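You operate a simulated robot arm through the tools that you are given. There is no shell and no other tool.

The job below is to be done with a simulated robot arm. You get a single attempt, and the scene is never put back.

JOB
Take the green air card and put it in the blue order tote. Put the green box set from the top of the scan table on the blue rubber mat. Fetch the yellow torch and stand it on the white card on the top of the picking table. Put the blue lamp on the top of the ball table away on the open end of the barrier platform. Do these in any order. Set down upright: yellow torch, blue lamp.

Only the result counts: the job must be done as asked and must still hold three seconds after the hand-in. Knocking over, shifting, dropping, spilling or breaking anything else fails it.

ROBOT AND FRAMES
A 7-joint arm with a two-finger parallel gripper on a trunk, on a base that drives. Base frame: it is fixed to the floor where the robot stands at the start and does not move with it; the origin is under the middle of the robot, x ahead of it, y to its left, z up. Lengths are in m, angles in degrees, forces in N, time in s.
With the tool pointing down near the work surface it reaches from about 0.26 to 0.72 m from the robot's upright axis, wherever it stands. Its first joint turns from -166.0 to 166.0 degrees. Places, roughly: blue lamp (12x8x32 cm) [-7.4, 6.8, 0.8]; blue order tote [0, 3.25, 0.75]; blue rubber mat (26x24 cm) [-4.12, -4.44, 0.86]; green air card [0.5, 0, 0.75]; green box set [-6, -4.5, 0.75]; open end of the barrier platform [-3.5, 1, 0.5]; white card [0, 2.5, 0.75]; yellow torch (5x5x15 cm) [0.7, 1.2, 0.8]. Payload 1.57 kg.
Tool frame: the origin (TCP) lies between the finger pads and is the grasp point; the fingertips stand 0.03 m ahead of it; z points along the fingers, y is the line along which they close. The gripper opens to 0.08 m. The fingers are 0.017 m wide and 0.012 m thick; the gripper's body (0.04 by 0.082 m) begins 0.08 m behind the TCP.
Orientation is told as [roll, pitch, yaw] about the base's x, y, z axes, in that order, counted from this pose: with the fingers straight down and closing along the base's y, the tool's x points along the base's -x, its y along +y and its z along -z.

CONTROLS
- The arm moves only by the tool send_rows. Its arguments are lists of equal length, an entry for each row: "delta_pos": the shift along the base's x, y, z in mm, a list of three; "turn": the turn, a rotation vector about the base's x, y, z in degrees, a list of three; "jaw": the finger opening in mm, from 0 to 80. In form: {"delta_pos": [[tx, ty, tz], ...], "turn": [[rx, ry, rz], ...], "jaw": [jaw, ...]}. A call has 1 to 20 rows; each row shifts and turns the commanded pose from where the row before left it. Each row takes 0.2 s and may step no farther than 0.05 m and 8.6 degrees from the row before; otherwise, or with a gripper value out of range, the whole call is refused. Where a pose cannot be reached the arm comes as near as it can. A force on the tool above 40 N (or 10 N above the force at the start of the call, whichever is more), or a blocked arm, ends the call early, and 0.2 s more pass. The fingers move at their own pace (about 0.072 m/s each) and stop on an object; they squeeze with about 42 N. The grip force told is the motor's: it shows also when the fingers shut on nothing. Time passes only in rows, and 0.2 s behind the last, so rows that do not move let the fingers close. It gives the time, the measured TCP pose, the force on the tool (base axes), the opening and the grip force at its end, in the units of the frame above (readings bear some noise), with the torque about the TCP (base axes, N m) and any sound that the robot's microphone picked up.
- Cameras (640 x 400 px; columns grow to the right, rows downward): "scene" is now at [-0.0169, 0.1427, 1.3872]; the picture's right is [-0.08, -1.00, 0.00], its down [-0.64, 0.05, -0.76] and it looks along [0.76, -0.06, -0.64] (base axes); focal length 285 px, centre (320, 200). "wrist" rides on the gripper at [0.072, -0.007, -0.122] in the tool frame; the picture's right is [0.09, 1.00, 0.00], its down [-0.84, 0.08, -0.54] and it looks along [-0.54, 0.05, 0.84] (tool axes); focal length 238 px, centre (320, 200). There is no depth. A picture from a camera that has moved, and an enlarged one, comes with that camera's place and axes in the base frame and with its lens. The place of the scene camera against the robot may be out by one fixed shift of up to 0.018 m in any direction.
- get_image(camera): a new picture of that camera. No time passes.
- lift_body(by): slides the trunk up (or, below 0, down) by that many m; the arm and the scene camera ride with it, the base frame stays. It gives what a move gives, with no picture.
- steer(legs): drives the robot by 1 to 6 legs, each [ahead, left, turn to the left] in m, m and degrees, along the robot's own axes; the way and the turn of a leg run together, so that a leg with both is an arc; at most 1.5 m and 180 degrees a leg. The arm and the cameras ride along, it lands a little off, and it stops where it bumps. It gives what a move gives.
- head_to(pan, tilt): turns the head with the scene camera to pan (to the left, within 86 degrees either way) and tilt (down, from -29 to 69), counted from straight ahead of the robot. It gives what a move gives.
- zoom(camera, box): a new picture of the part [left, top, right, bottom] of that camera's present view, enlarged. No time passes.
- hand_in(): hands the job in; it is judged then, once.

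Nothing tells you exact positions but the pictures and the camera data. Unless the task says otherwise, let go and move clear before handing in.

The tools are called after "Call:" as name(argument=value, ...) on one line, values as JSON. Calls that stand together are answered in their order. send_rows: Moves the arm, as the interface text tells. Its arguments: {"type":"object","properties":{"delta_pos":{"type":"array"},"turn":{"type":"array"},"jaw":{"type":"array"}},"required":["delta_pos","turn","jaw"]} The other tools are called the same way: lift_body (by) slides the trunk up or down; steer (legs) drives the base; head_to (pan, tilt) turns the head that bears the scene camera; get_image (camera) takes a picture; zoom (camera, box) takes an enlarged picture of a part of a camera's view; hand_in () hands the job in.

At the start:

```text
time_s: 0.0
position: [0.3962, 0.0536, 1.0775]
ee_rot: [-0.1, 0.1, -0.1]
ft_force: [0.6, -0.3, 0.4]
torque: [0.05, -0.02, 0.0]
gripper_width: 0.0801
gripper_force: 0.0
trunk travel left (down, up): [-0.05, 0.065]
robot x, y, heading: [0.0005, 0.0018, -0.1]
head pan, tilt: [-4.5, 40.1]
```

scene: 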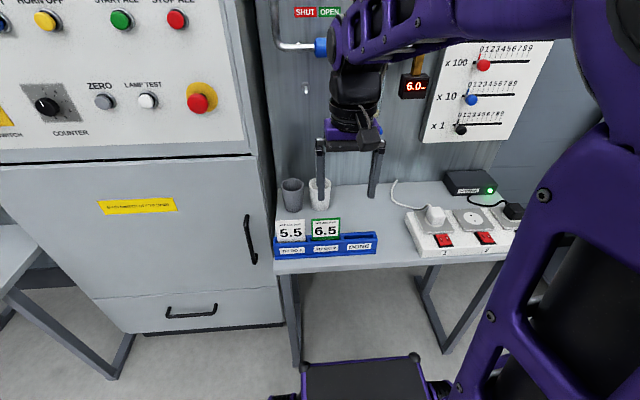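
wrist: 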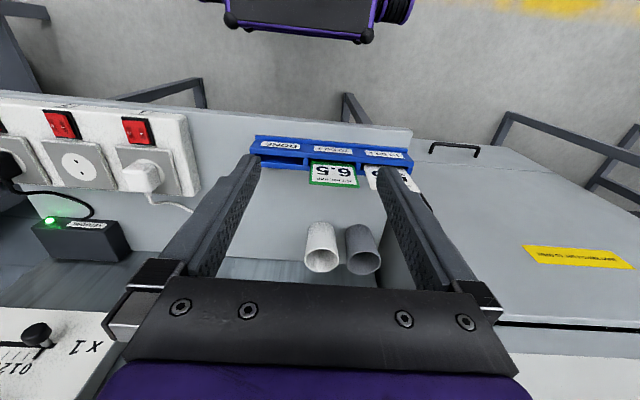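

I see a small table ahead with a blue card rack that holds a white "5.5" card and a green-edged "6.5" card, plus cups and sockets. I'll look closer at the rack and around before moving anything.

Call:
zoom(camera="scene", box=[260, 160, 400, 270])

Call:
zoom(camera="scene", box=[280, 0, 560, 180])

Call:
zoom(camera="wrist", box=[230, 120, 430, 290])

```text
3.64 times, centred on (330, 215) of scene
camera zoom: at [-0.0169, 0.1427, 1.3872], right [-0.08, -1.0, 0.0], down [-0.64, 0.05, -0.76], along [0.76, -0.06, -0.64], focal length 1038 px, centre (284, 146)
```

zoom: 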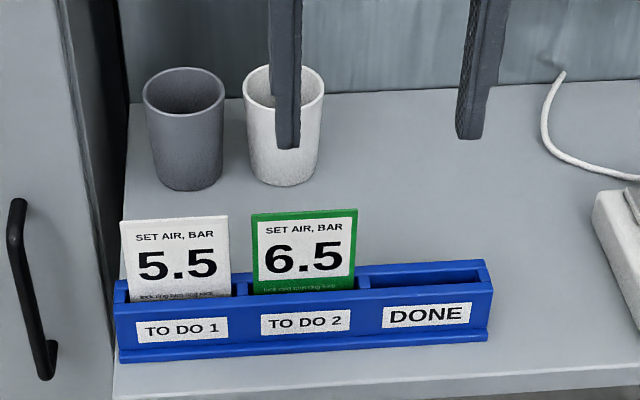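

```text
2.22 times, centred on (420, 90) of scene
camera zoom: at [-0.0169, 0.1427, 1.3872], right [-0.08, -1.0, 0.0], down [-0.64, 0.05, -0.76], along [0.76, -0.06, -0.64], focal length 634 px, centre (98, 444)
```

zoom: 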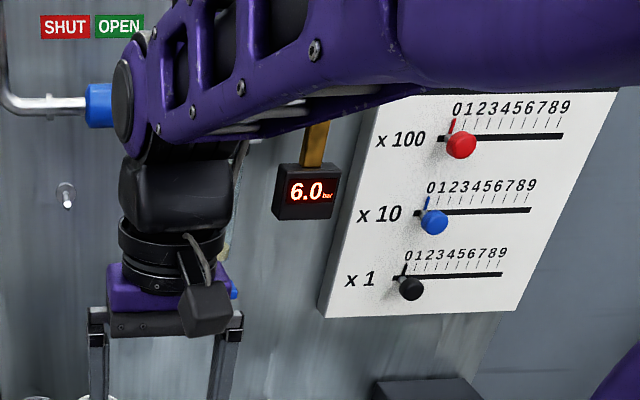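

```text
2.35 times, centred on (330, 205) of wrist
camera zoom: at [0.3223, 0.0459, 1.201], right [-0.09, 1.0, 0.0], down [0.84, 0.08, 0.54], along [0.54, 0.05, -0.84], focal length 561 px, centre (296, 188)
```

zoom: 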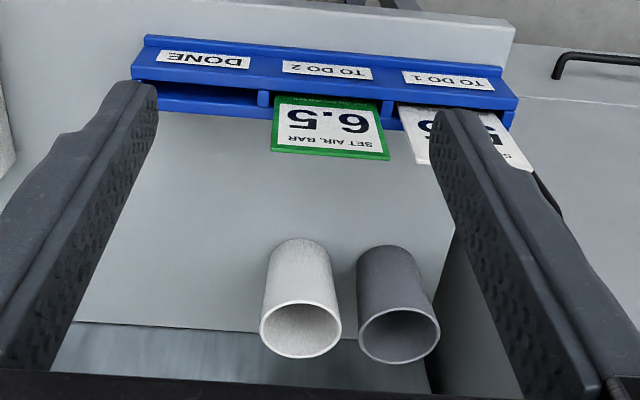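

The green-edged 6.5 card stands in the middle slot of the blue rack at about [0.52, 0.085], with its top near z 0.87. I'll turn the head to survey the surroundings before I grasp it.

Call:
head_to(pan=60, tilt=25)

Call:
get_image(camera="scene")

Call:
head_to(pan=86, tilt=15)

Call:
get_image(camera="scene")

Call:
head_to(pan=-70, tilt=20)

Call:
get_image(camera="scene")

```text
time_s: 1.4
position: [0.3953, 0.0548, 1.0752]
ee_rot: [0.0, 0.1, 0.0]
ft_force: [1.0, 0.0, 0.0]
torque: [-0.01, 0.03, 0.01]
gripper_width: 0.0798
gripper_force: 0.2
trunk travel left (down, up): [-0.05, 0.065]
robot x, y, heading: [0.0006, 0.0015, 0.3]
head pan, tilt: [60.0, 25.0]
```

```text
taken
camera scene: at [-0.0104, 0.1604, 1.4093], right [0.12, -0.99, 0.0], down [-0.43, -0.05, -0.9], along [0.89, 0.11, -0.44], focal length 285 px, centre (320, 200)
```

scene: 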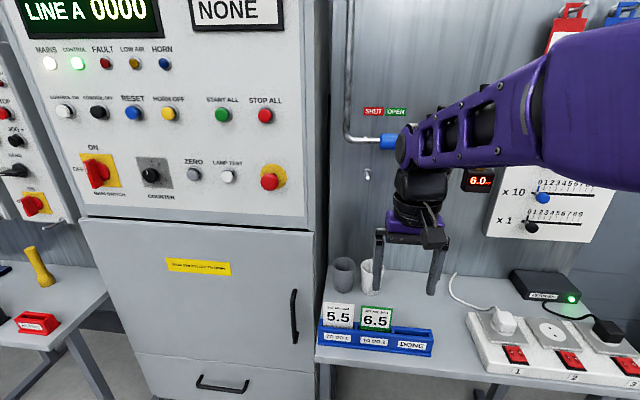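

```text
time_s: 2.2
position: [0.3943, 0.0549, 1.077]
ee_rot: [0.0, 0.2, 0.1]
ft_force: [0.0, 0.0, -0.2]
torque: [0.0, 0.0, 0.03]
gripper_width: 0.0801
gripper_force: 0.0
trunk travel left (down, up): [-0.05, 0.065]
robot x, y, heading: [0.0025, 0.002, 0.0]
head pan, tilt: [85.9, 15.0]
```

```text
taken
camera scene: at [-0.0092, 0.1627, 1.4236], right [0.14, -0.99, 0.0], down [-0.29, -0.04, -0.96], along [0.95, 0.14, -0.29], focal length 285 px, centre (320, 200)
```

scene: 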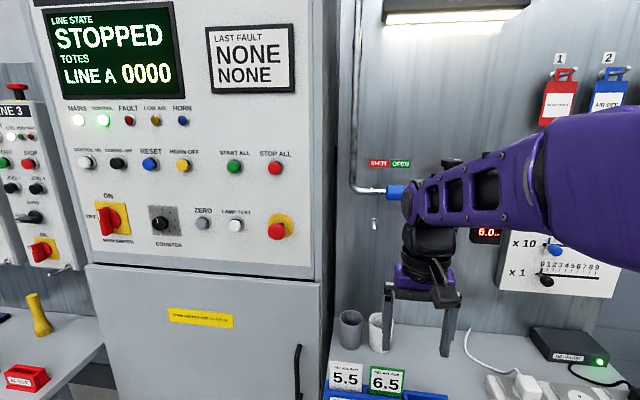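

```text
time_s: 4.7
position: [0.3951, 0.0545, 1.0781]
ee_rot: [0.1, 0.1, 0.0]
ft_force: [-0.3, 0.1, -0.2]
torque: [0.0, 0.03, -0.01]
gripper_width: 0.0799
gripper_force: 0.1
trunk travel left (down, up): [-0.05, 0.065]
robot x, y, heading: [-0.0012, 0.0015, 0.0]
head pan, tilt: [-70.0, 20.0]
```

```text
taken
camera scene: at [-0.0697, 0.0618, 1.4188], right [-0.94, -0.34, 0.0], down [-0.12, 0.32, -0.94], along [0.32, -0.88, -0.34], focal length 285 px, centre (320, 200)
```

scene: 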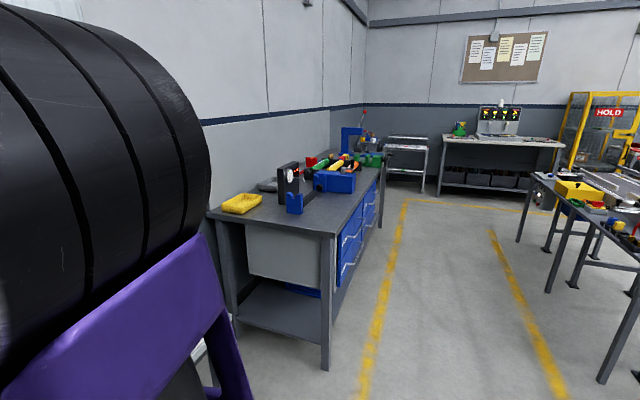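

The picture's axes did not match the reported pan when I turned left, showing only about 8° of actual turn. I'll test the left pan again on its own to see whether the report or the picture is right.

Call:
head_to(pan=40, tilt=30)

```text
time_s: 6.5
position: [0.3962, 0.0545, 1.0757]
ee_rot: [-0.1, 0.4, 0.0]
ft_force: [-0.3, 0.1, -0.2]
torque: [0.0, 0.01, -0.02]
gripper_width: 0.0802
gripper_force: 0.1
trunk travel left (down, up): [-0.05, 0.065]
robot x, y, heading: [0.0026, -0.001, 0.2]
head pan, tilt: [40.0, 30.0]
```

Call:
get_image(camera="scene")

```text
taken
camera scene: at [-0.0107, 0.1611, 1.4081], right [0.13, -0.99, 0.0], down [-0.44, -0.06, -0.89], along [0.89, 0.12, -0.45], focal length 285 px, centre (320, 200)
```

scene: 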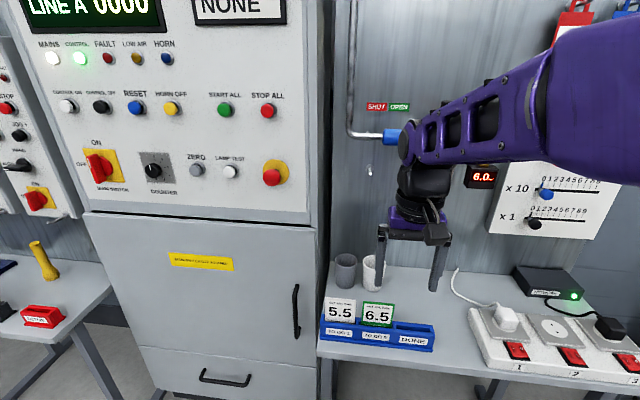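

The pan report is unreliable to the left, so I'll trust the axes given with each picture. The yellow torch is visible on the table to the left at about [0.65, 1.2]. Next I'll turn the gripper 90° so it closes along x and bring it above the 6.5 card.

Call:
send_rows(delta_pos=[[5, 3, 0], [5, 3, 0], [5, 3, 0], [5, 3, 0], [5, 3, 0], [5, 3, 0], [5, 3, 0], [5, 3, 0], [5, 3, 0], [5, 3, 0], [5, 0, 0]], turn=[[0, 0, 8.2], [0, 0, 8.2], [0, 0, 8.2], [0, 0, 8.2], [0, 0, 8.2], [0, 0, 8.2], [0, 0, 8.2], [0, 0, 8.2], [0, 0, 8.2], [0, 0, 8.2], [0, 0, 8.0]], jaw=[80, 80, 80, 80, 80, 80, 80, 80, 80, 80, 80])

Call:
get_image(camera="wrist")

Call:
get_image(camera="scene")

```text
time_s: 8.9
position: [0.4518, 0.0828, 1.0789]
ee_rot: [-0.2, 0.0, 90.2]
ft_force: [0.0, 0.0, -0.7]
torque: [-0.02, -0.02, 0.01]
gripper_width: 0.0801
gripper_force: 0.1
trunk travel left (down, up): [-0.05, 0.065]
robot x, y, heading: [-0.0027, -0.001, 0.0]
head pan, tilt: [40.0, 30.0]
```

```text
taken
camera wrist: at [0.4558, 0.01, 1.2025], right [-1.0, -0.1, 0.0], down [-0.08, 0.84, 0.54], along [-0.05, 0.54, -0.84], focal length 238 px, centre (320, 200)
```

wrist: 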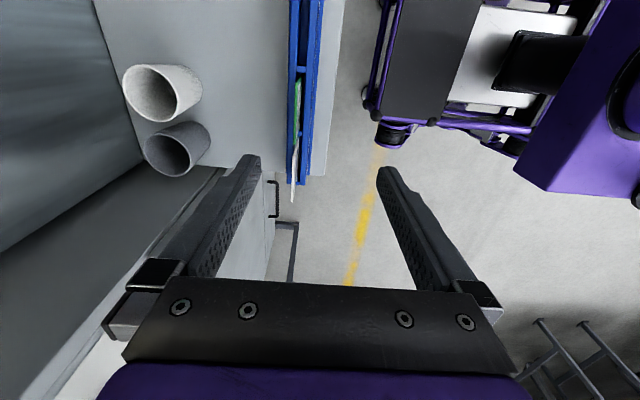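

```text
taken
camera scene: at [-0.0318, 0.207, 1.4028], right [0.64, -0.77, 0.0], down [-0.38, -0.32, -0.87], along [0.67, 0.55, -0.5], focal length 285 px, centre (320, 200)
```

scene: 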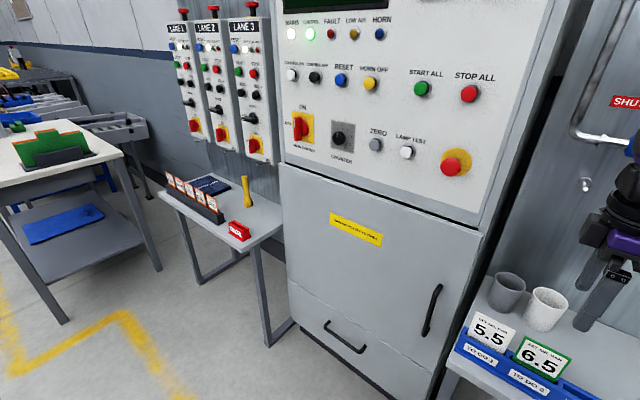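

Call:
zoom(camera="wrist", box=[240, 0, 360, 210])

Call:
zoom(camera="scene", box=[440, 270, 640, 400])

Call:
zoom(camera="scene", box=[150, 150, 290, 260])

Call:
zoom(camera="scene", box=[0, 40, 170, 260])

```text
1.90 times, centred on (300, 105) of wrist
camera zoom: at [0.4558, 0.01, 1.2025], right [-1.0, -0.1, 0.0], down [-0.08, 0.84, 0.54], along [-0.05, 0.54, -0.84], focal length 454 px, centre (358, 381)
```

zoom: 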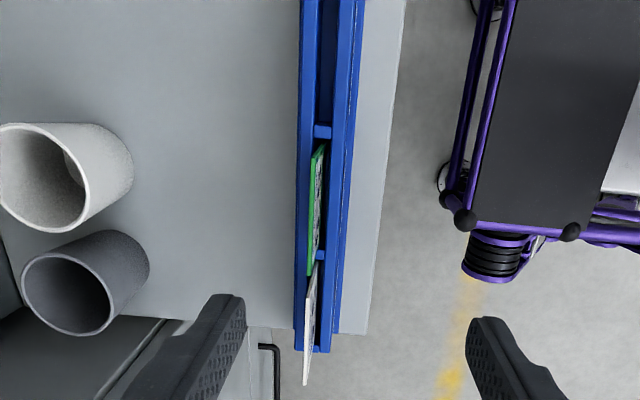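

```text
3.08 times, centred on (540, 335) of scene
camera zoom: at [-0.0318, 0.207, 1.4028], right [0.64, -0.77, 0.0], down [-0.38, -0.32, -0.87], along [0.67, 0.55, -0.5], focal length 878 px, centre (-357, -215)
```

zoom: 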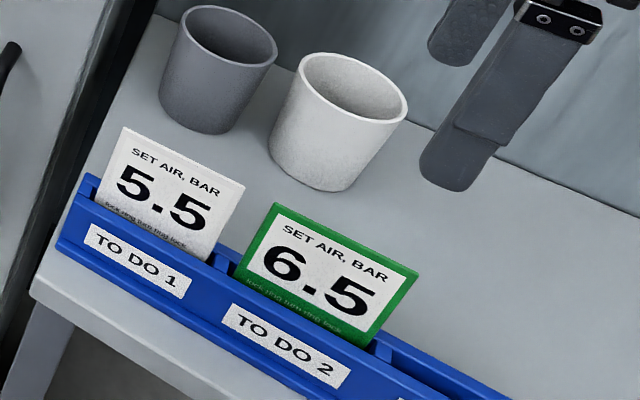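

```text
3.64 times, centred on (220, 205) of scene
camera zoom: at [-0.0318, 0.207, 1.4028], right [0.64, -0.77, 0.0], down [-0.38, -0.32, -0.87], along [0.67, 0.55, -0.5], focal length 1038 px, centre (684, 182)
```

zoom: 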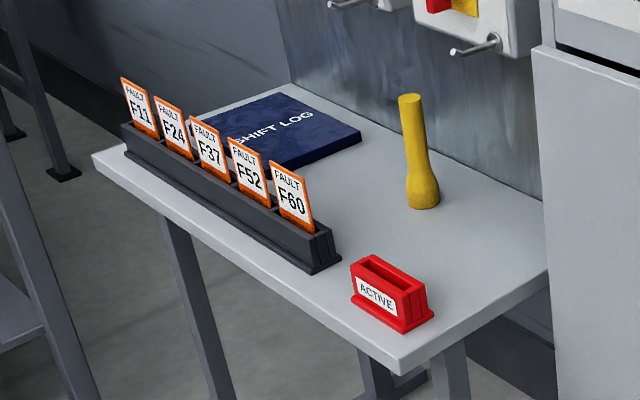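

```text
1.82 times, centred on (85, 150) of scene
camera zoom: at [-0.0318, 0.207, 1.4028], right [0.64, -0.77, 0.0], down [-0.38, -0.32, -0.87], along [0.67, 0.55, -0.5], focal length 519 px, centre (747, 291)
```

zoom: 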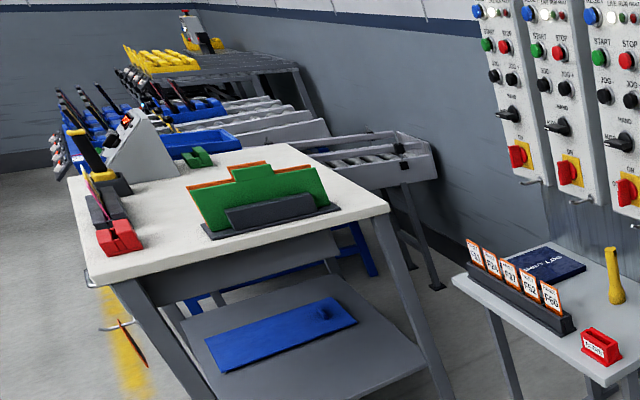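

The wrist camera puts the card's top edge nearer x 0.48, while the scene camera says 0.52. I'll shift the wrist camera sideways and take a second view to triangulate.

Call:
send_rows(delta_pos=[[15, -40, -10], [15, -40, -10], [0, -20, -10], [0, 0, 0]], turn=[[0, 0, 0], [0, 0, 0], [0, 0, 0], [0, 0, 0]], jaw=[80, 80, 80, 80])

Call:
zoom(camera="wrist", box=[220, 60, 420, 260])

Call:
get_image(camera="wrist")

```text
time_s: 9.9
position: [0.4827, -0.0147, 1.0474]
ee_rot: [-0.1, 0.0, 89.9]
ft_force: [-0.7, -0.2, 0.2]
torque: [-0.01, 0.02, -0.03]
gripper_width: 0.08
gripper_force: 0.0
trunk travel left (down, up): [-0.05, 0.065]
robot x, y, heading: [0.001, 0.0021, -0.0]
head pan, tilt: [40.0, 30.0]
```

```text
2.00 times, centred on (320, 160) of wrist
camera zoom: at [0.4885, -0.0876, 1.1714], right [-1.0, -0.09, 0.0], down [-0.08, 0.84, 0.54], along [-0.05, 0.54, -0.84], focal length 477 px, centre (320, 280)
```

zoom: 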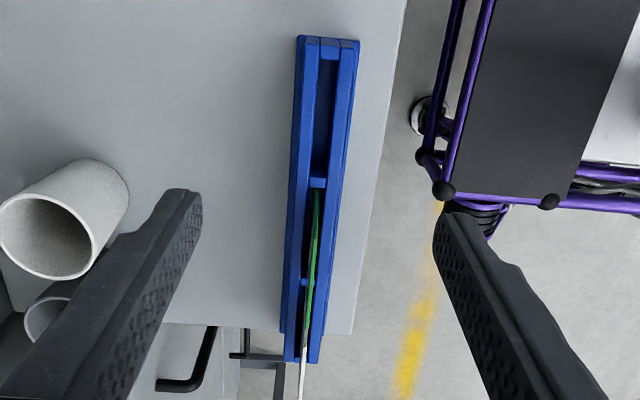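

```text
taken
camera wrist: at [0.4885, -0.0876, 1.1714], right [-1.0, -0.09, 0.0], down [-0.08, 0.84, 0.54], along [-0.05, 0.54, -0.84], focal length 238 px, centre (320, 200)
```

wrist: 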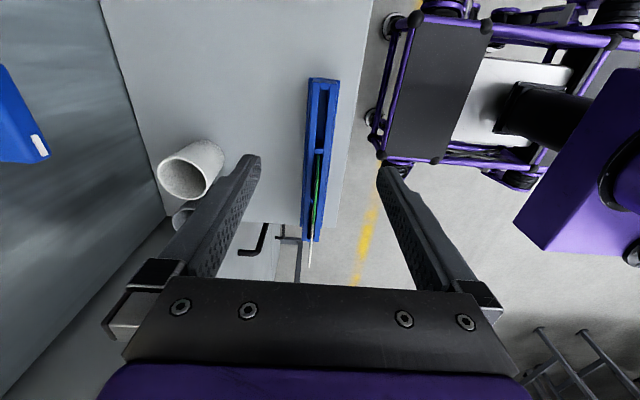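

Call:
zoom(camera="wrist", box=[280, 140, 350, 280])

Call:
zoom(camera="wrist", box=[285, 140, 355, 190])

Call:
zoom(camera="wrist", box=[285, 190, 355, 240])

```text
2.86 times, centred on (315, 210) of wrist
camera zoom: at [0.4885, -0.0876, 1.1714], right [-1.0, -0.09, 0.0], down [-0.08, 0.84, 0.54], along [-0.05, 0.54, -0.84], focal length 681 px, centre (334, 171)
```

zoom: 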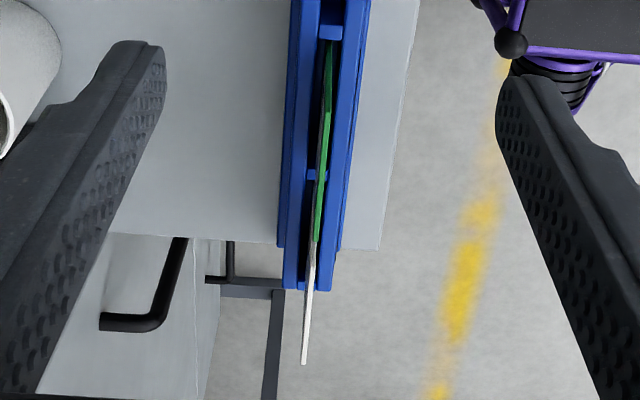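

```text
8.00 times, centred on (320, 165) of wrist
camera zoom: at [0.4885, -0.0876, 1.1714], right [-1.0, -0.09, 0.0], down [-0.08, 0.84, 0.54], along [-0.05, 0.54, -0.84], focal length 1907 px, centre (320, 480)
```

zoom: 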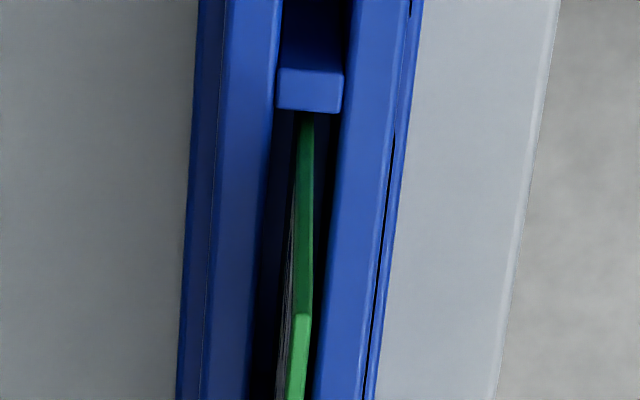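

```text
8.00 times, centred on (320, 215) of wrist
camera zoom: at [0.4885, -0.0876, 1.1714], right [-1.0, -0.09, 0.0], down [-0.08, 0.84, 0.54], along [-0.05, 0.54, -0.84], focal length 1907 px, centre (320, 80)
```

zoom: 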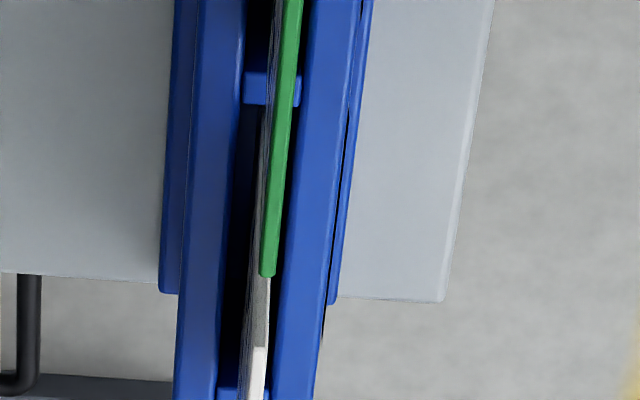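

The triangulated card stands upright at x ≈ 0.478, y from 0.043 to 0.114, with its top at z ≈ 0.923. The table top is about 0.80. I'll move over the card's middle and lower to z ≈ 0.895 with the jaws open.

Call:
send_rows(delta_pos=[[-2, 40, 0], [-2, 40, 0], [0, 13, -20], [0, 0, -40], [0, 0, -40], [0, 0, -40], [0, 0, -12], [0, 0, 0]], turn=[[0, 0, 0], [0, 0, 0], [0, 0, 0], [0, 0, 0], [0, 0, 0], [0, 0, 0], [0, 0, 0], [0, 0, 0]], jaw=[80, 80, 80, 80, 80, 80, 80, 80])

Call:
get_image(camera="wrist")

Call:
get_image(camera="scene")

```text
time_s: 11.7
position: [0.477, 0.0777, 0.8945]
ee_rot: [0.1, 0.0, 90.0]
ft_force: [-0.5, -0.2, -0.4]
torque: [-0.01, -0.02, -0.02]
gripper_width: 0.0797
gripper_force: 0.0
trunk travel left (down, up): [-0.05, 0.065]
robot x, y, heading: [0.0031, -0.0002, -0.2]
head pan, tilt: [40.0, 30.0]
```

```text
taken
camera wrist: at [0.4824, 0.0039, 1.0179], right [-1.0, -0.09, 0.0], down [-0.08, 0.84, 0.54], along [-0.05, 0.54, -0.84], focal length 238 px, centre (320, 200)
```

wrist: 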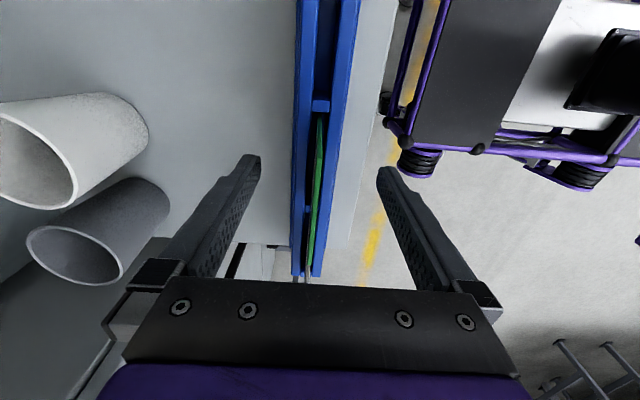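

```text
taken
camera scene: at [-0.0323, 0.2074, 1.4027], right [0.64, -0.77, 0.0], down [-0.38, -0.32, -0.87], along [0.66, 0.56, -0.5], focal length 285 px, centre (320, 200)
```

scene: 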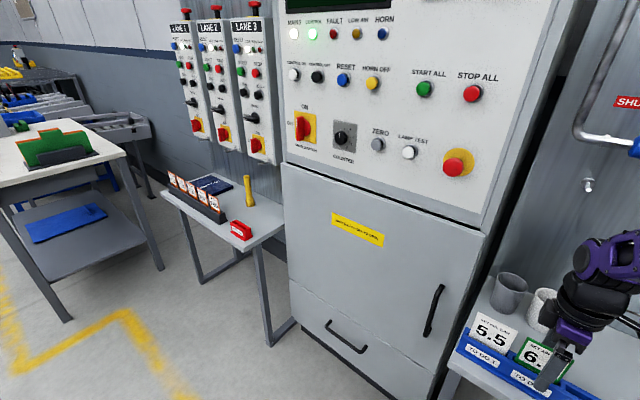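

Call:
zoom(camera="wrist", box=[230, 90, 410, 290])

Call:
zoom(camera="scene", box=[440, 270, 640, 400])

```text
2.00 times, centred on (320, 190) of wrist
camera zoom: at [0.4824, 0.0039, 1.0179], right [-1.0, -0.09, 0.0], down [-0.08, 0.84, 0.54], along [-0.05, 0.54, -0.84], focal length 477 px, centre (320, 220)
```

zoom: 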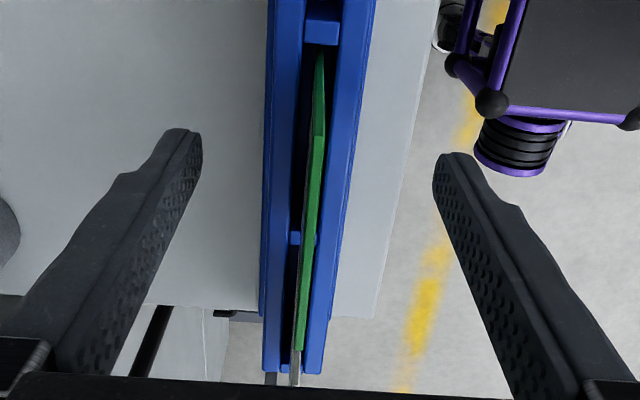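

```text
3.08 times, centred on (540, 335) of scene
camera zoom: at [-0.0323, 0.2074, 1.4027], right [0.64, -0.77, 0.0], down [-0.38, -0.32, -0.87], along [0.66, 0.56, -0.5], focal length 878 px, centre (-357, -215)
```

zoom: 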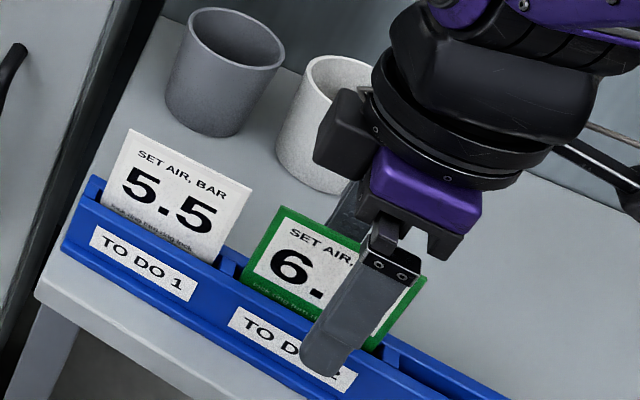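

The card sits centred between the open fingers, with the tips about 2 cm above the rack. I'll close on it now.

Call:
send_rows(delta_pos=[[0, 0, 0], [0, 0, 0], [0, 0, 0], [0, 0, 0], [0, 0, 0]], turn=[[0, 0, 0], [0, 0, 0], [0, 0, 0], [0, 0, 0], [0, 0, 0]], jaw=[0, 0, 0, 0, 0])

Call:
zoom(camera="wrist", box=[230, 90, 410, 290])

```text
time_s: 12.9
position: [0.4771, 0.0759, 0.8949]
ee_rot: [0.0, 0.0, 89.9]
ft_force: [0.2, -0.1, 1.0]
torque: [0.0, 0.01, 0.01]
gripper_width: 0.0019
gripper_force: 23.2
trunk travel left (down, up): [-0.05, 0.065]
robot x, y, heading: [0.0002, -0.0017, 0.0]
head pan, tilt: [40.0, 30.0]
```

```text
2.00 times, centred on (320, 190) of wrist
camera zoom: at [0.4825, 0.0039, 1.0183], right [-1.0, -0.09, 0.0], down [-0.08, 0.84, 0.54], along [-0.05, 0.54, -0.84], focal length 477 px, centre (320, 220)
```

zoom: 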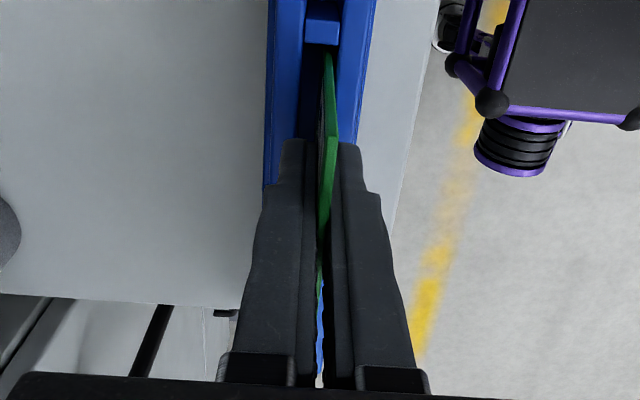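

The card is gripped at a 2 mm opening. I'll lift it straight up out of the slot.

Call:
send_rows(delta_pos=[[0, 0, 15], [0, 0, 20], [0, 0, 25], [0, 0, 30], [0, 0, 30], [0, 0, 30], [0, 0, 30], [0, 0, 0]], turn=[[0, 0, 0], [0, 0, 0], [0, 0, 0], [0, 0, 0], [0, 0, 0], [0, 0, 0], [0, 0, 0], [0, 0, 0]], jaw=[0, 0, 0, 0, 0, 0, 0, 0])

Call:
get_image(camera="scene")

Call:
get_image(camera="wrist")

```text
time_s: 14.7
position: [0.473, 0.0777, 1.0761]
ee_rot: [0.0, 0.0, 89.9]
ft_force: [0.0, -0.9, -1.1]
torque: [-0.01, 0.0, -0.01]
gripper_width: 0.0023
gripper_force: 23.8
trunk travel left (down, up): [-0.05, 0.065]
robot x, y, heading: [0.0001, 0.0017, 0.5]
head pan, tilt: [40.0, 30.0]
```

```text
taken
camera scene: at [-0.0324, 0.2074, 1.4027], right [0.64, -0.77, 0.0], down [-0.38, -0.32, -0.87], along [0.66, 0.56, -0.5], focal length 285 px, centre (320, 200)
```

scene: 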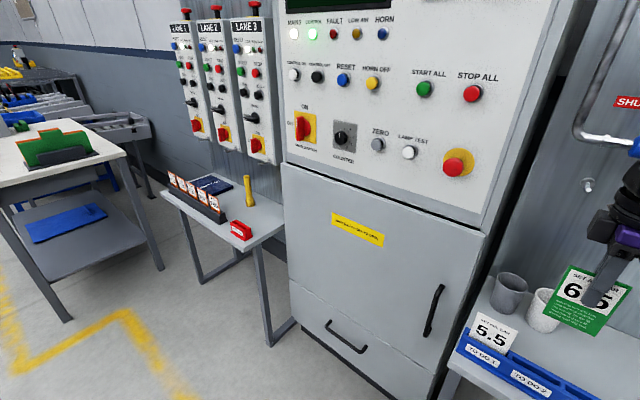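

```text
taken
camera wrist: at [0.4789, 0.0043, 1.2001], right [-1.0, -0.09, 0.0], down [-0.08, 0.84, 0.54], along [-0.05, 0.54, -0.84], focal length 238 px, centre (320, 200)
```

wrist: 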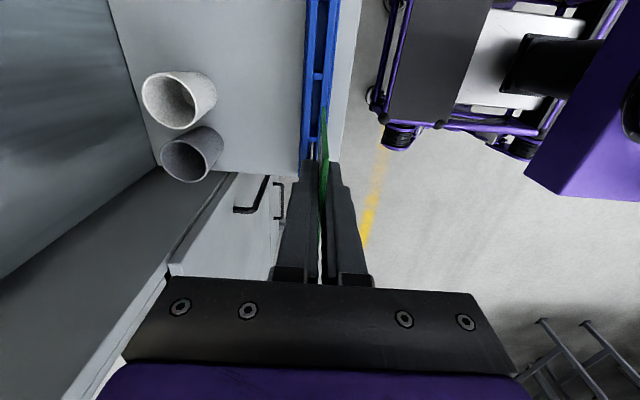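

The card is out and held. I'll draw the arm in and look far left to check for clear floor before driving.

Call:
send_rows(delta_pos=[[-30, 0, 10], [-40, 0, 10], [-40, 0, 0], [0, 0, 0]], turn=[[0, 0, 0], [0, 0, 0], [0, 0, 0], [0, 0, 0]], jaw=[0, 0, 0, 0])

Call:
head_to(pan=86, tilt=20)

Call:
get_image(camera="scene")

```text
time_s: 15.7
position: [0.3694, 0.0752, 1.043]
ee_rot: [9.5, -0.5, 89.7]
ft_force: [-0.6, -0.3, -0.1]
torque: [0.02, -0.02, -0.02]
gripper_width: 0.0021
gripper_force: 23.8
trunk travel left (down, up): [-0.05, 0.065]
robot x, y, heading: [-0.0033, -0.0035, -0.1]
head pan, tilt: [40.0, 30.0]
stopped in row 4: the arm was blocked; the commanded pose is now the measured one
```

```text
time_s: 16.8
position: [0.3687, 0.0758, 1.0442]
ee_rot: [9.2, -0.4, 89.7]
ft_force: [-0.1, -0.7, 0.2]
torque: [-0.02, -0.02, 0.0]
gripper_width: 0.002
gripper_force: 24.0
trunk travel left (down, up): [-0.05, 0.065]
robot x, y, heading: [-0.0005, 0.0045, 0.2]
head pan, tilt: [85.9, 20.0]
```

```text
taken
camera scene: at [-0.0948, 0.2422, 1.4188], right [1.0, -0.07, 0.0], down [-0.02, -0.34, -0.94], along [0.07, 0.94, -0.34], focal length 285 px, centre (320, 200)
```

scene: 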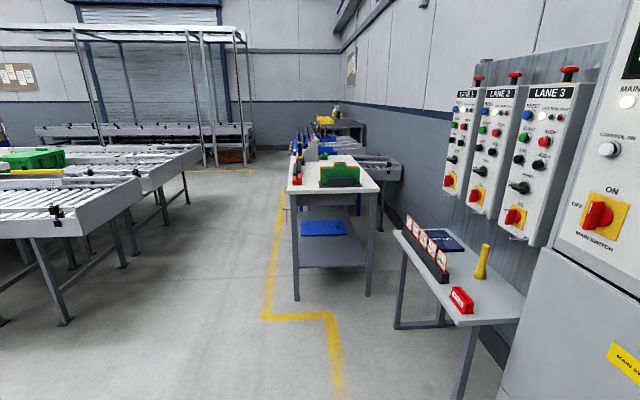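

Call:
zoom(camera="scene", box=[270, 100, 410, 220])

Call:
zoom(camera="scene", box=[380, 190, 540, 330])

Call:
get_image(camera="wrist")

```text
3.33 times, centred on (340, 160) of scene
camera zoom: at [-0.0948, 0.2422, 1.4188], right [1.0, -0.07, 0.0], down [-0.02, -0.34, -0.94], along [0.07, 0.94, -0.34], focal length 951 px, centre (253, 333)
```

zoom: 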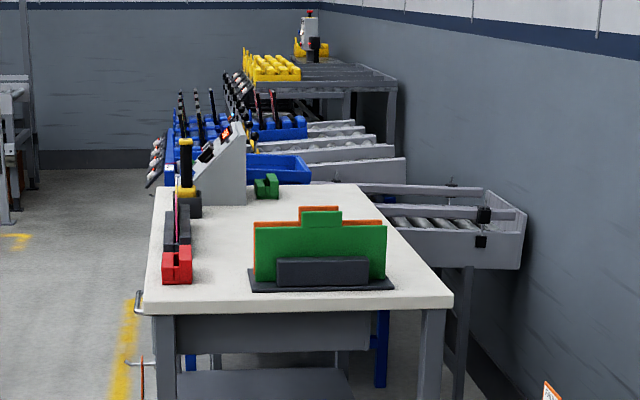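

```text
2.86 times, centred on (460, 260) of scene
camera zoom: at [-0.0948, 0.2422, 1.4188], right [1.0, -0.07, 0.0], down [-0.02, -0.34, -0.94], along [0.07, 0.94, -0.34], focal length 815 px, centre (-80, 29)
```

zoom: 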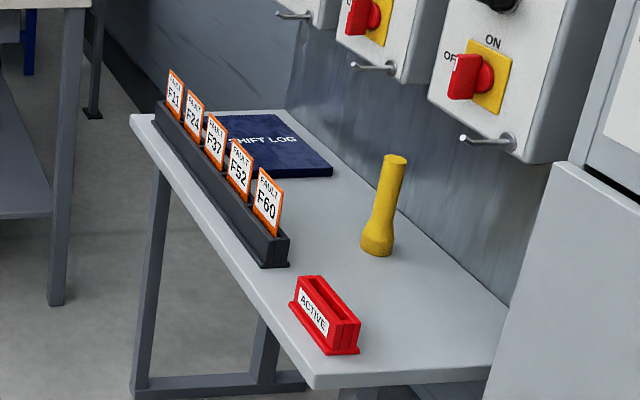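

```text
taken
camera wrist: at [0.394, 0.0008, 1.1642], right [-0.98, -0.09, 0.16], down [0.02, 0.83, 0.55], along [-0.18, 0.55, -0.82], focal length 238 px, centre (320, 200)
```

wrist: 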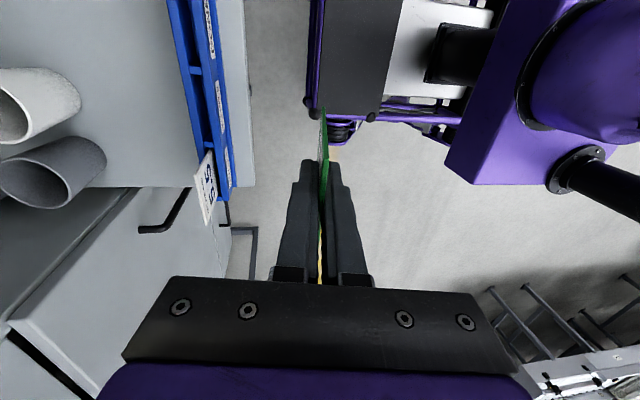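

I'll check the right-rear side before backing up. The card is still firmly held.

Call:
head_to(pan=-86, tilt=35)

Call:
get_image(camera="scene")

Call:
head_to(pan=86, tilt=45)

Call:
get_image(camera="scene")

```text
time_s: 19.4
position: [0.3694, 0.0747, 1.0424]
ee_rot: [9.5, -0.4, 89.7]
ft_force: [0.8, 1.2, -0.2]
torque: [-0.02, 0.01, -0.03]
gripper_width: 0.0022
gripper_force: 23.3
trunk travel left (down, up): [-0.05, 0.065]
robot x, y, heading: [0.0008, -0.0015, -0.1]
head pan, tilt: [-85.9, 35.0]
```

```text
taken
camera scene: at [-0.0356, 0.2094, 1.3982], right [0.67, -0.74, 0.0], down [-0.4, -0.37, -0.84], along [0.62, 0.57, -0.54], focal length 285 px, centre (320, 200)
```

scene: 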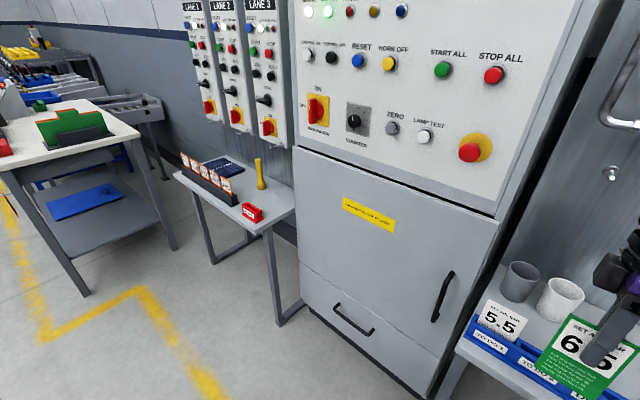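

```text
time_s: 22.0
position: [0.3691, 0.0753, 1.0437]
ee_rot: [9.3, -0.4, 89.8]
ft_force: [0.1, 0.1, -0.9]
torque: [-0.04, -0.02, 0.0]
gripper_width: 0.002
gripper_force: 23.7
trunk travel left (down, up): [-0.05, 0.065]
robot x, y, heading: [-0.0023, -0.0014, -0.2]
head pan, tilt: [85.9, 45.0]
```

```text
taken
camera scene: at [-0.0957, 0.2304, 1.3801], right [1.0, -0.07, 0.0], down [-0.05, -0.71, -0.71], along [0.05, 0.71, -0.71], focal length 285 px, centre (320, 200)
```

scene: 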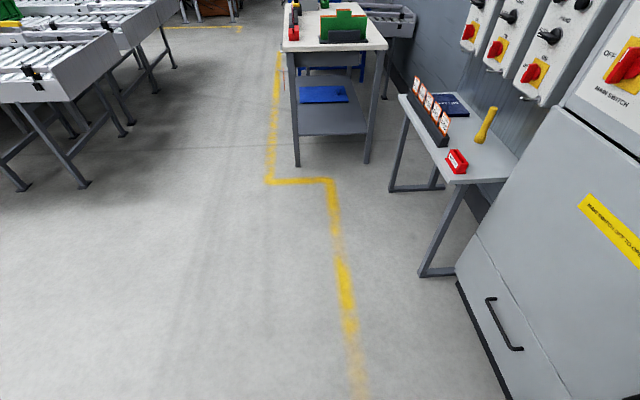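

The floor to the left is clear. I'll back off diagonally to the left, then strafe along the aisle with the robot still facing +x until it is beside the picking table.

Call:
steer(legs=[[-0.35, 0.35, 0], [-0.35, 0.45, 0]])

Call:
get_image(camera="scene")

```text
time_s: 30.5
position: [-0.3466, 0.8863, 1.0439]
ee_rot: [9.3, -0.5, 89.5]
ft_force: [-0.7, 0.5, -0.2]
torque: [0.01, -0.01, 0.0]
gripper_width: 0.0022
gripper_force: 23.5
trunk travel left (down, up): [-0.05, 0.065]
robot x, y, heading: [-0.7154, 0.8079, 0.0]
head pan, tilt: [85.9, 45.0]
```

```text
taken
camera scene: at [-0.8113, 1.0425, 1.3801], right [1.0, -0.07, 0.0], down [-0.05, -0.71, -0.71], along [0.05, 0.71, -0.71], focal length 285 px, centre (320, 200)
```

scene: 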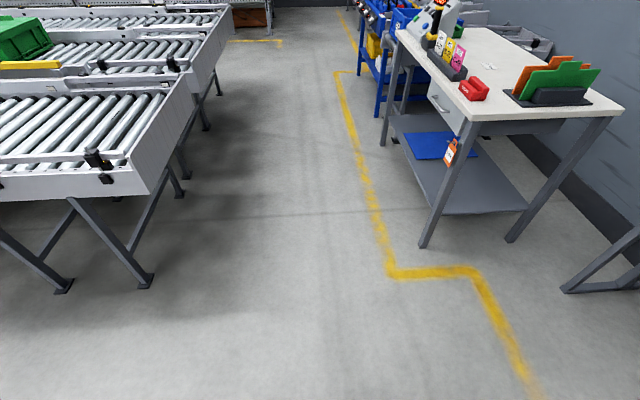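

Call:
steer(legs=[[0, 1.0, 0]])

Call:
head_to(pan=60, tilt=30)

Call:
get_image(camera="scene")

```text
time_s: 40.5
position: [-0.3569, 1.9004, 1.0441]
ee_rot: [9.3, -0.4, 90.9]
ft_force: [0.7, -0.3, 0.4]
torque: [0.0, -0.01, 0.03]
gripper_width: 0.0023
gripper_force: 24.2
trunk travel left (down, up): [-0.05, 0.065]
robot x, y, heading: [-0.722, 1.8212, 0.9]
head pan, tilt: [85.9, 45.0]
```

```text
time_s: 41.4
position: [-0.3565, 1.9007, 1.0445]
ee_rot: [9.4, -0.4, 90.9]
ft_force: [0.3, -0.1, 0.4]
torque: [0.03, 0.02, -0.02]
gripper_width: 0.0022
gripper_force: 23.8
trunk travel left (down, up): [-0.05, 0.065]
robot x, y, heading: [-0.7214, 1.8166, 1.0]
head pan, tilt: [60.0, 30.0]
```

```text
taken
camera scene: at [-0.7844, 2.0457, 1.4027], right [0.88, -0.48, 0.0], down [-0.24, -0.44, -0.87], along [0.42, 0.76, -0.5], focal length 285 px, centre (320, 200)
```

scene: 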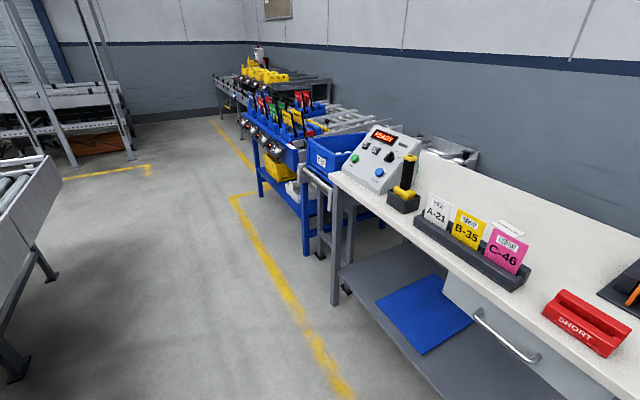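

Call:
zoom(camera="scene", box=[290, 110, 470, 222])

Call:
zoom(camera="scene", box=[370, 180, 640, 370])

```text
3.56 times, centred on (380, 166) of scene
camera zoom: at [-0.7844, 2.0457, 1.4027], right [0.88, -0.48, 0.0], down [-0.24, -0.44, -0.87], along [0.42, 0.76, -0.5], focal length 1015 px, centre (107, 321)
```

zoom: 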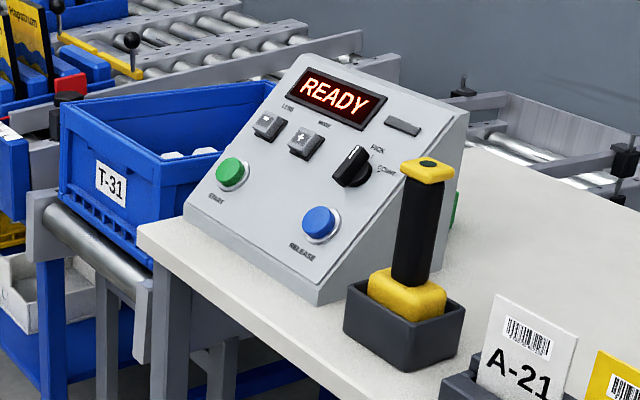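

```text
2.11 times, centred on (505, 275) of scene
camera zoom: at [-0.7844, 2.0457, 1.4027], right [0.88, -0.48, 0.0], down [-0.24, -0.44, -0.87], along [0.42, 0.76, -0.5], focal length 601 px, centre (-70, 42)
```

zoom: 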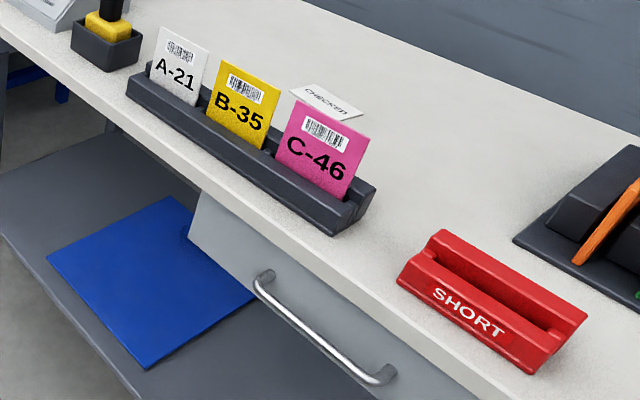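

The flat white "CHECKED" card lies behind the tag stand on the picking table. The blue tote T-31 sits on the roller lane just past the table's far end. I'll strafe further left until I'm beside the tote.

Call:
steer(legs=[[0, 1.25, -1.0]])

Call:
head_to(pan=20, tilt=38)

Call:
get_image(camera="scene")

Call:
get_image(camera="wrist")

```text
time_s: 53.4
position: [-0.3546, 3.1185, 1.0447]
ee_rot: [9.3, -0.3, 88.9]
ft_force: [-0.1, -0.3, -0.6]
torque: [0.03, -0.03, 0.04]
gripper_width: 0.002
gripper_force: 23.5
trunk travel left (down, up): [-0.05, 0.065]
robot x, y, heading: [-0.7258, 3.0448, -0.9]
head pan, tilt: [60.0, 30.0]
```

```text
time_s: 54.5
position: [-0.3554, 3.1172, 1.043]
ee_rot: [9.3, -0.4, 88.8]
ft_force: [0.7, -0.4, 0.1]
torque: [0.01, 0.01, -0.01]
gripper_width: 0.0021
gripper_force: 23.1
trunk travel left (down, up): [-0.05, 0.065]
robot x, y, heading: [-0.7245, 3.0471, -1.0]
head pan, tilt: [20.0, 38.0]
```

```text
taken
camera scene: at [-0.7613, 3.2575, 1.3927], right [0.68, -0.74, 0.0], down [-0.44, -0.4, -0.8], along [0.59, 0.54, -0.59], focal length 285 px, centre (320, 200)
```

scene: 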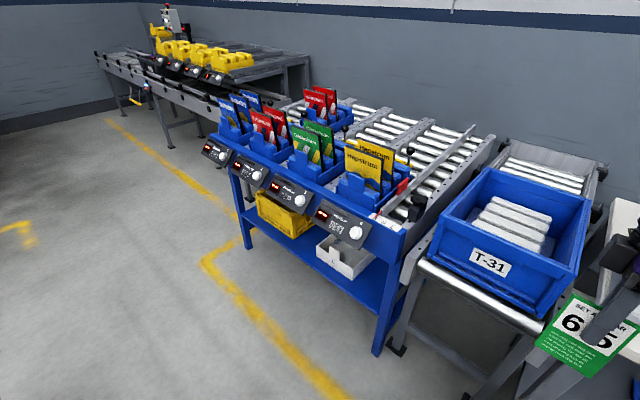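

```text
taken
camera wrist: at [-0.332, 3.0427, 1.1636], right [-0.98, -0.07, 0.16], down [0.03, 0.83, 0.55], along [-0.18, 0.55, -0.82], focal length 238 px, centre (320, 200)
```

wrist: 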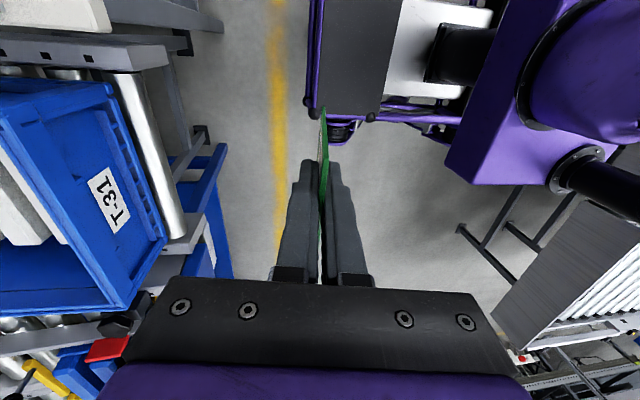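

Call:
zoom(camera="scene", box=[400, 140, 620, 340])

Call:
get_image(camera="scene")

```text
2.00 times, centred on (510, 240) of scene
camera zoom: at [-0.7613, 3.2575, 1.3927], right [0.68, -0.74, 0.0], down [-0.44, -0.4, -0.8], along [0.59, 0.54, -0.59], focal length 571 px, centre (-60, 120)
```

zoom: 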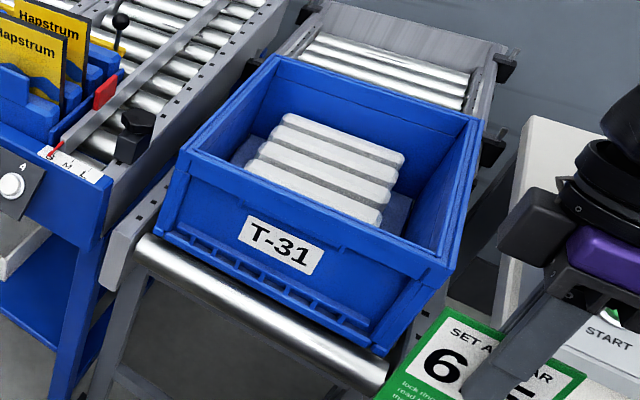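

```text
taken
camera scene: at [-0.7613, 3.2575, 1.3927], right [0.68, -0.74, 0.0], down [-0.44, -0.4, -0.8], along [0.59, 0.54, -0.59], focal length 285 px, centre (320, 200)
```

scene: 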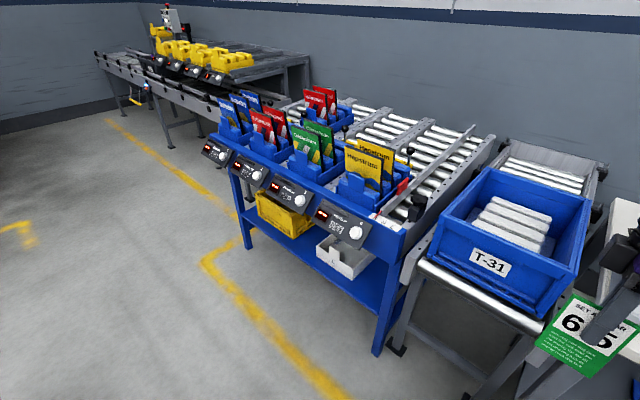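

Call:
zoom(camera="wrist", box=[0, 50, 240, 350])

```text
1.33 times, centred on (120, 200) of wrist
camera zoom: at [-0.332, 3.0427, 1.1636], right [-0.98, -0.07, 0.16], down [0.03, 0.83, 0.55], along [-0.18, 0.55, -0.82], focal length 318 px, centre (587, 200)
```

zoom: 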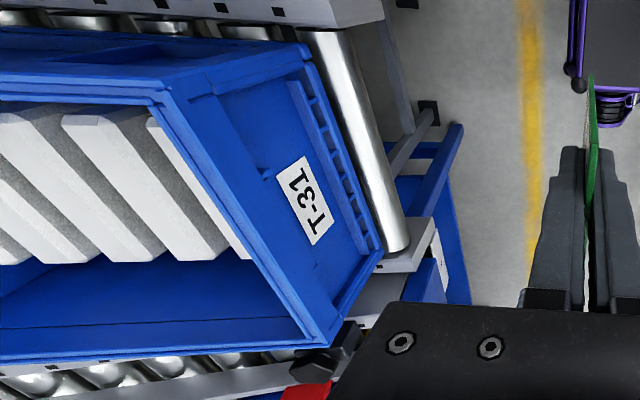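

Tote T-31's rim is at about z 0.92, spanning x −0.11 to 0.2 and y 3.11 to 3.39, with white packs inside. I'll move a bit closer, straighten the tool and bring the card over the tote.

Call:
steer(legs=[[0.1, 0.1, 1.0]])

Call:
send_rows(delta_pos=[[20, 0, 20], [30, 0, 20], [30, 0, 20], [20, 0, 20], [0, 0, 0]], turn=[[0, -3, 0], [0, -3, 0], [0, -3, 0], [0, -0.3, 0], [0, 0, 0]], jaw=[0, 0, 0, 0, 0])

Call:
get_image(camera="wrist")

Call:
get_image(camera="scene")

```text
time_s: 56.1
position: [-0.2566, 3.2221, 1.0434]
ee_rot: [9.5, -0.4, 89.7]
ft_force: [-0.4, 0.0, -0.1]
torque: [0.02, 0.01, -0.01]
gripper_width: 0.0022
gripper_force: 23.5
trunk travel left (down, up): [-0.05, 0.065]
robot x, y, heading: [-0.6291, 3.1453, 0.0]
head pan, tilt: [20.0, 38.0]
```

```text
time_s: 57.3
position: [-0.1562, 3.2231, 1.1242]
ee_rot: [0.1, -0.4, 89.9]
ft_force: [-0.8, -0.6, 0.1]
torque: [0.02, -0.02, -0.02]
gripper_width: 0.002
gripper_force: 23.3
trunk travel left (down, up): [-0.05, 0.065]
robot x, y, heading: [-0.6252, 3.1456, 0.3]
head pan, tilt: [20.0, 38.0]
```

```text
taken
camera wrist: at [-0.1509, 3.1488, 1.2467], right [-1.0, -0.09, 0.0], down [-0.07, 0.83, 0.55], along [-0.05, 0.55, -0.84], focal length 238 px, centre (320, 200)
```

wrist: 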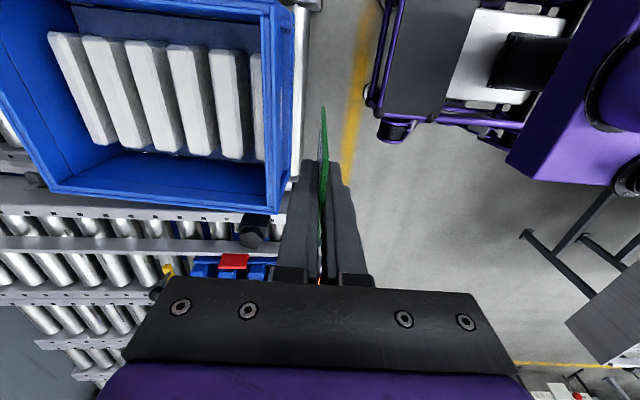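

```text
taken
camera scene: at [-0.6466, 3.325, 1.3904], right [0.34, -0.94, 0.0], down [-0.58, -0.21, -0.79], along [0.74, 0.27, -0.62], focal length 285 px, centre (320, 200)
```

scene: 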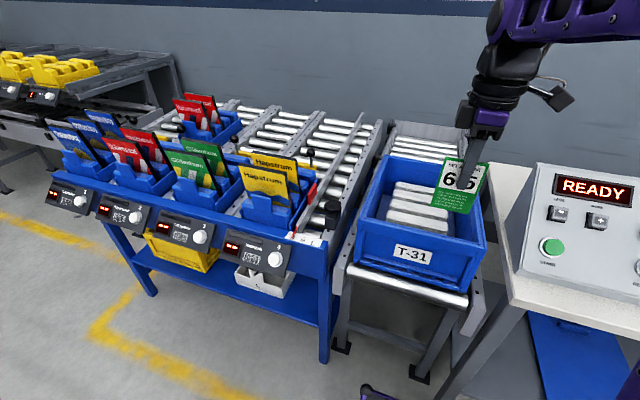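

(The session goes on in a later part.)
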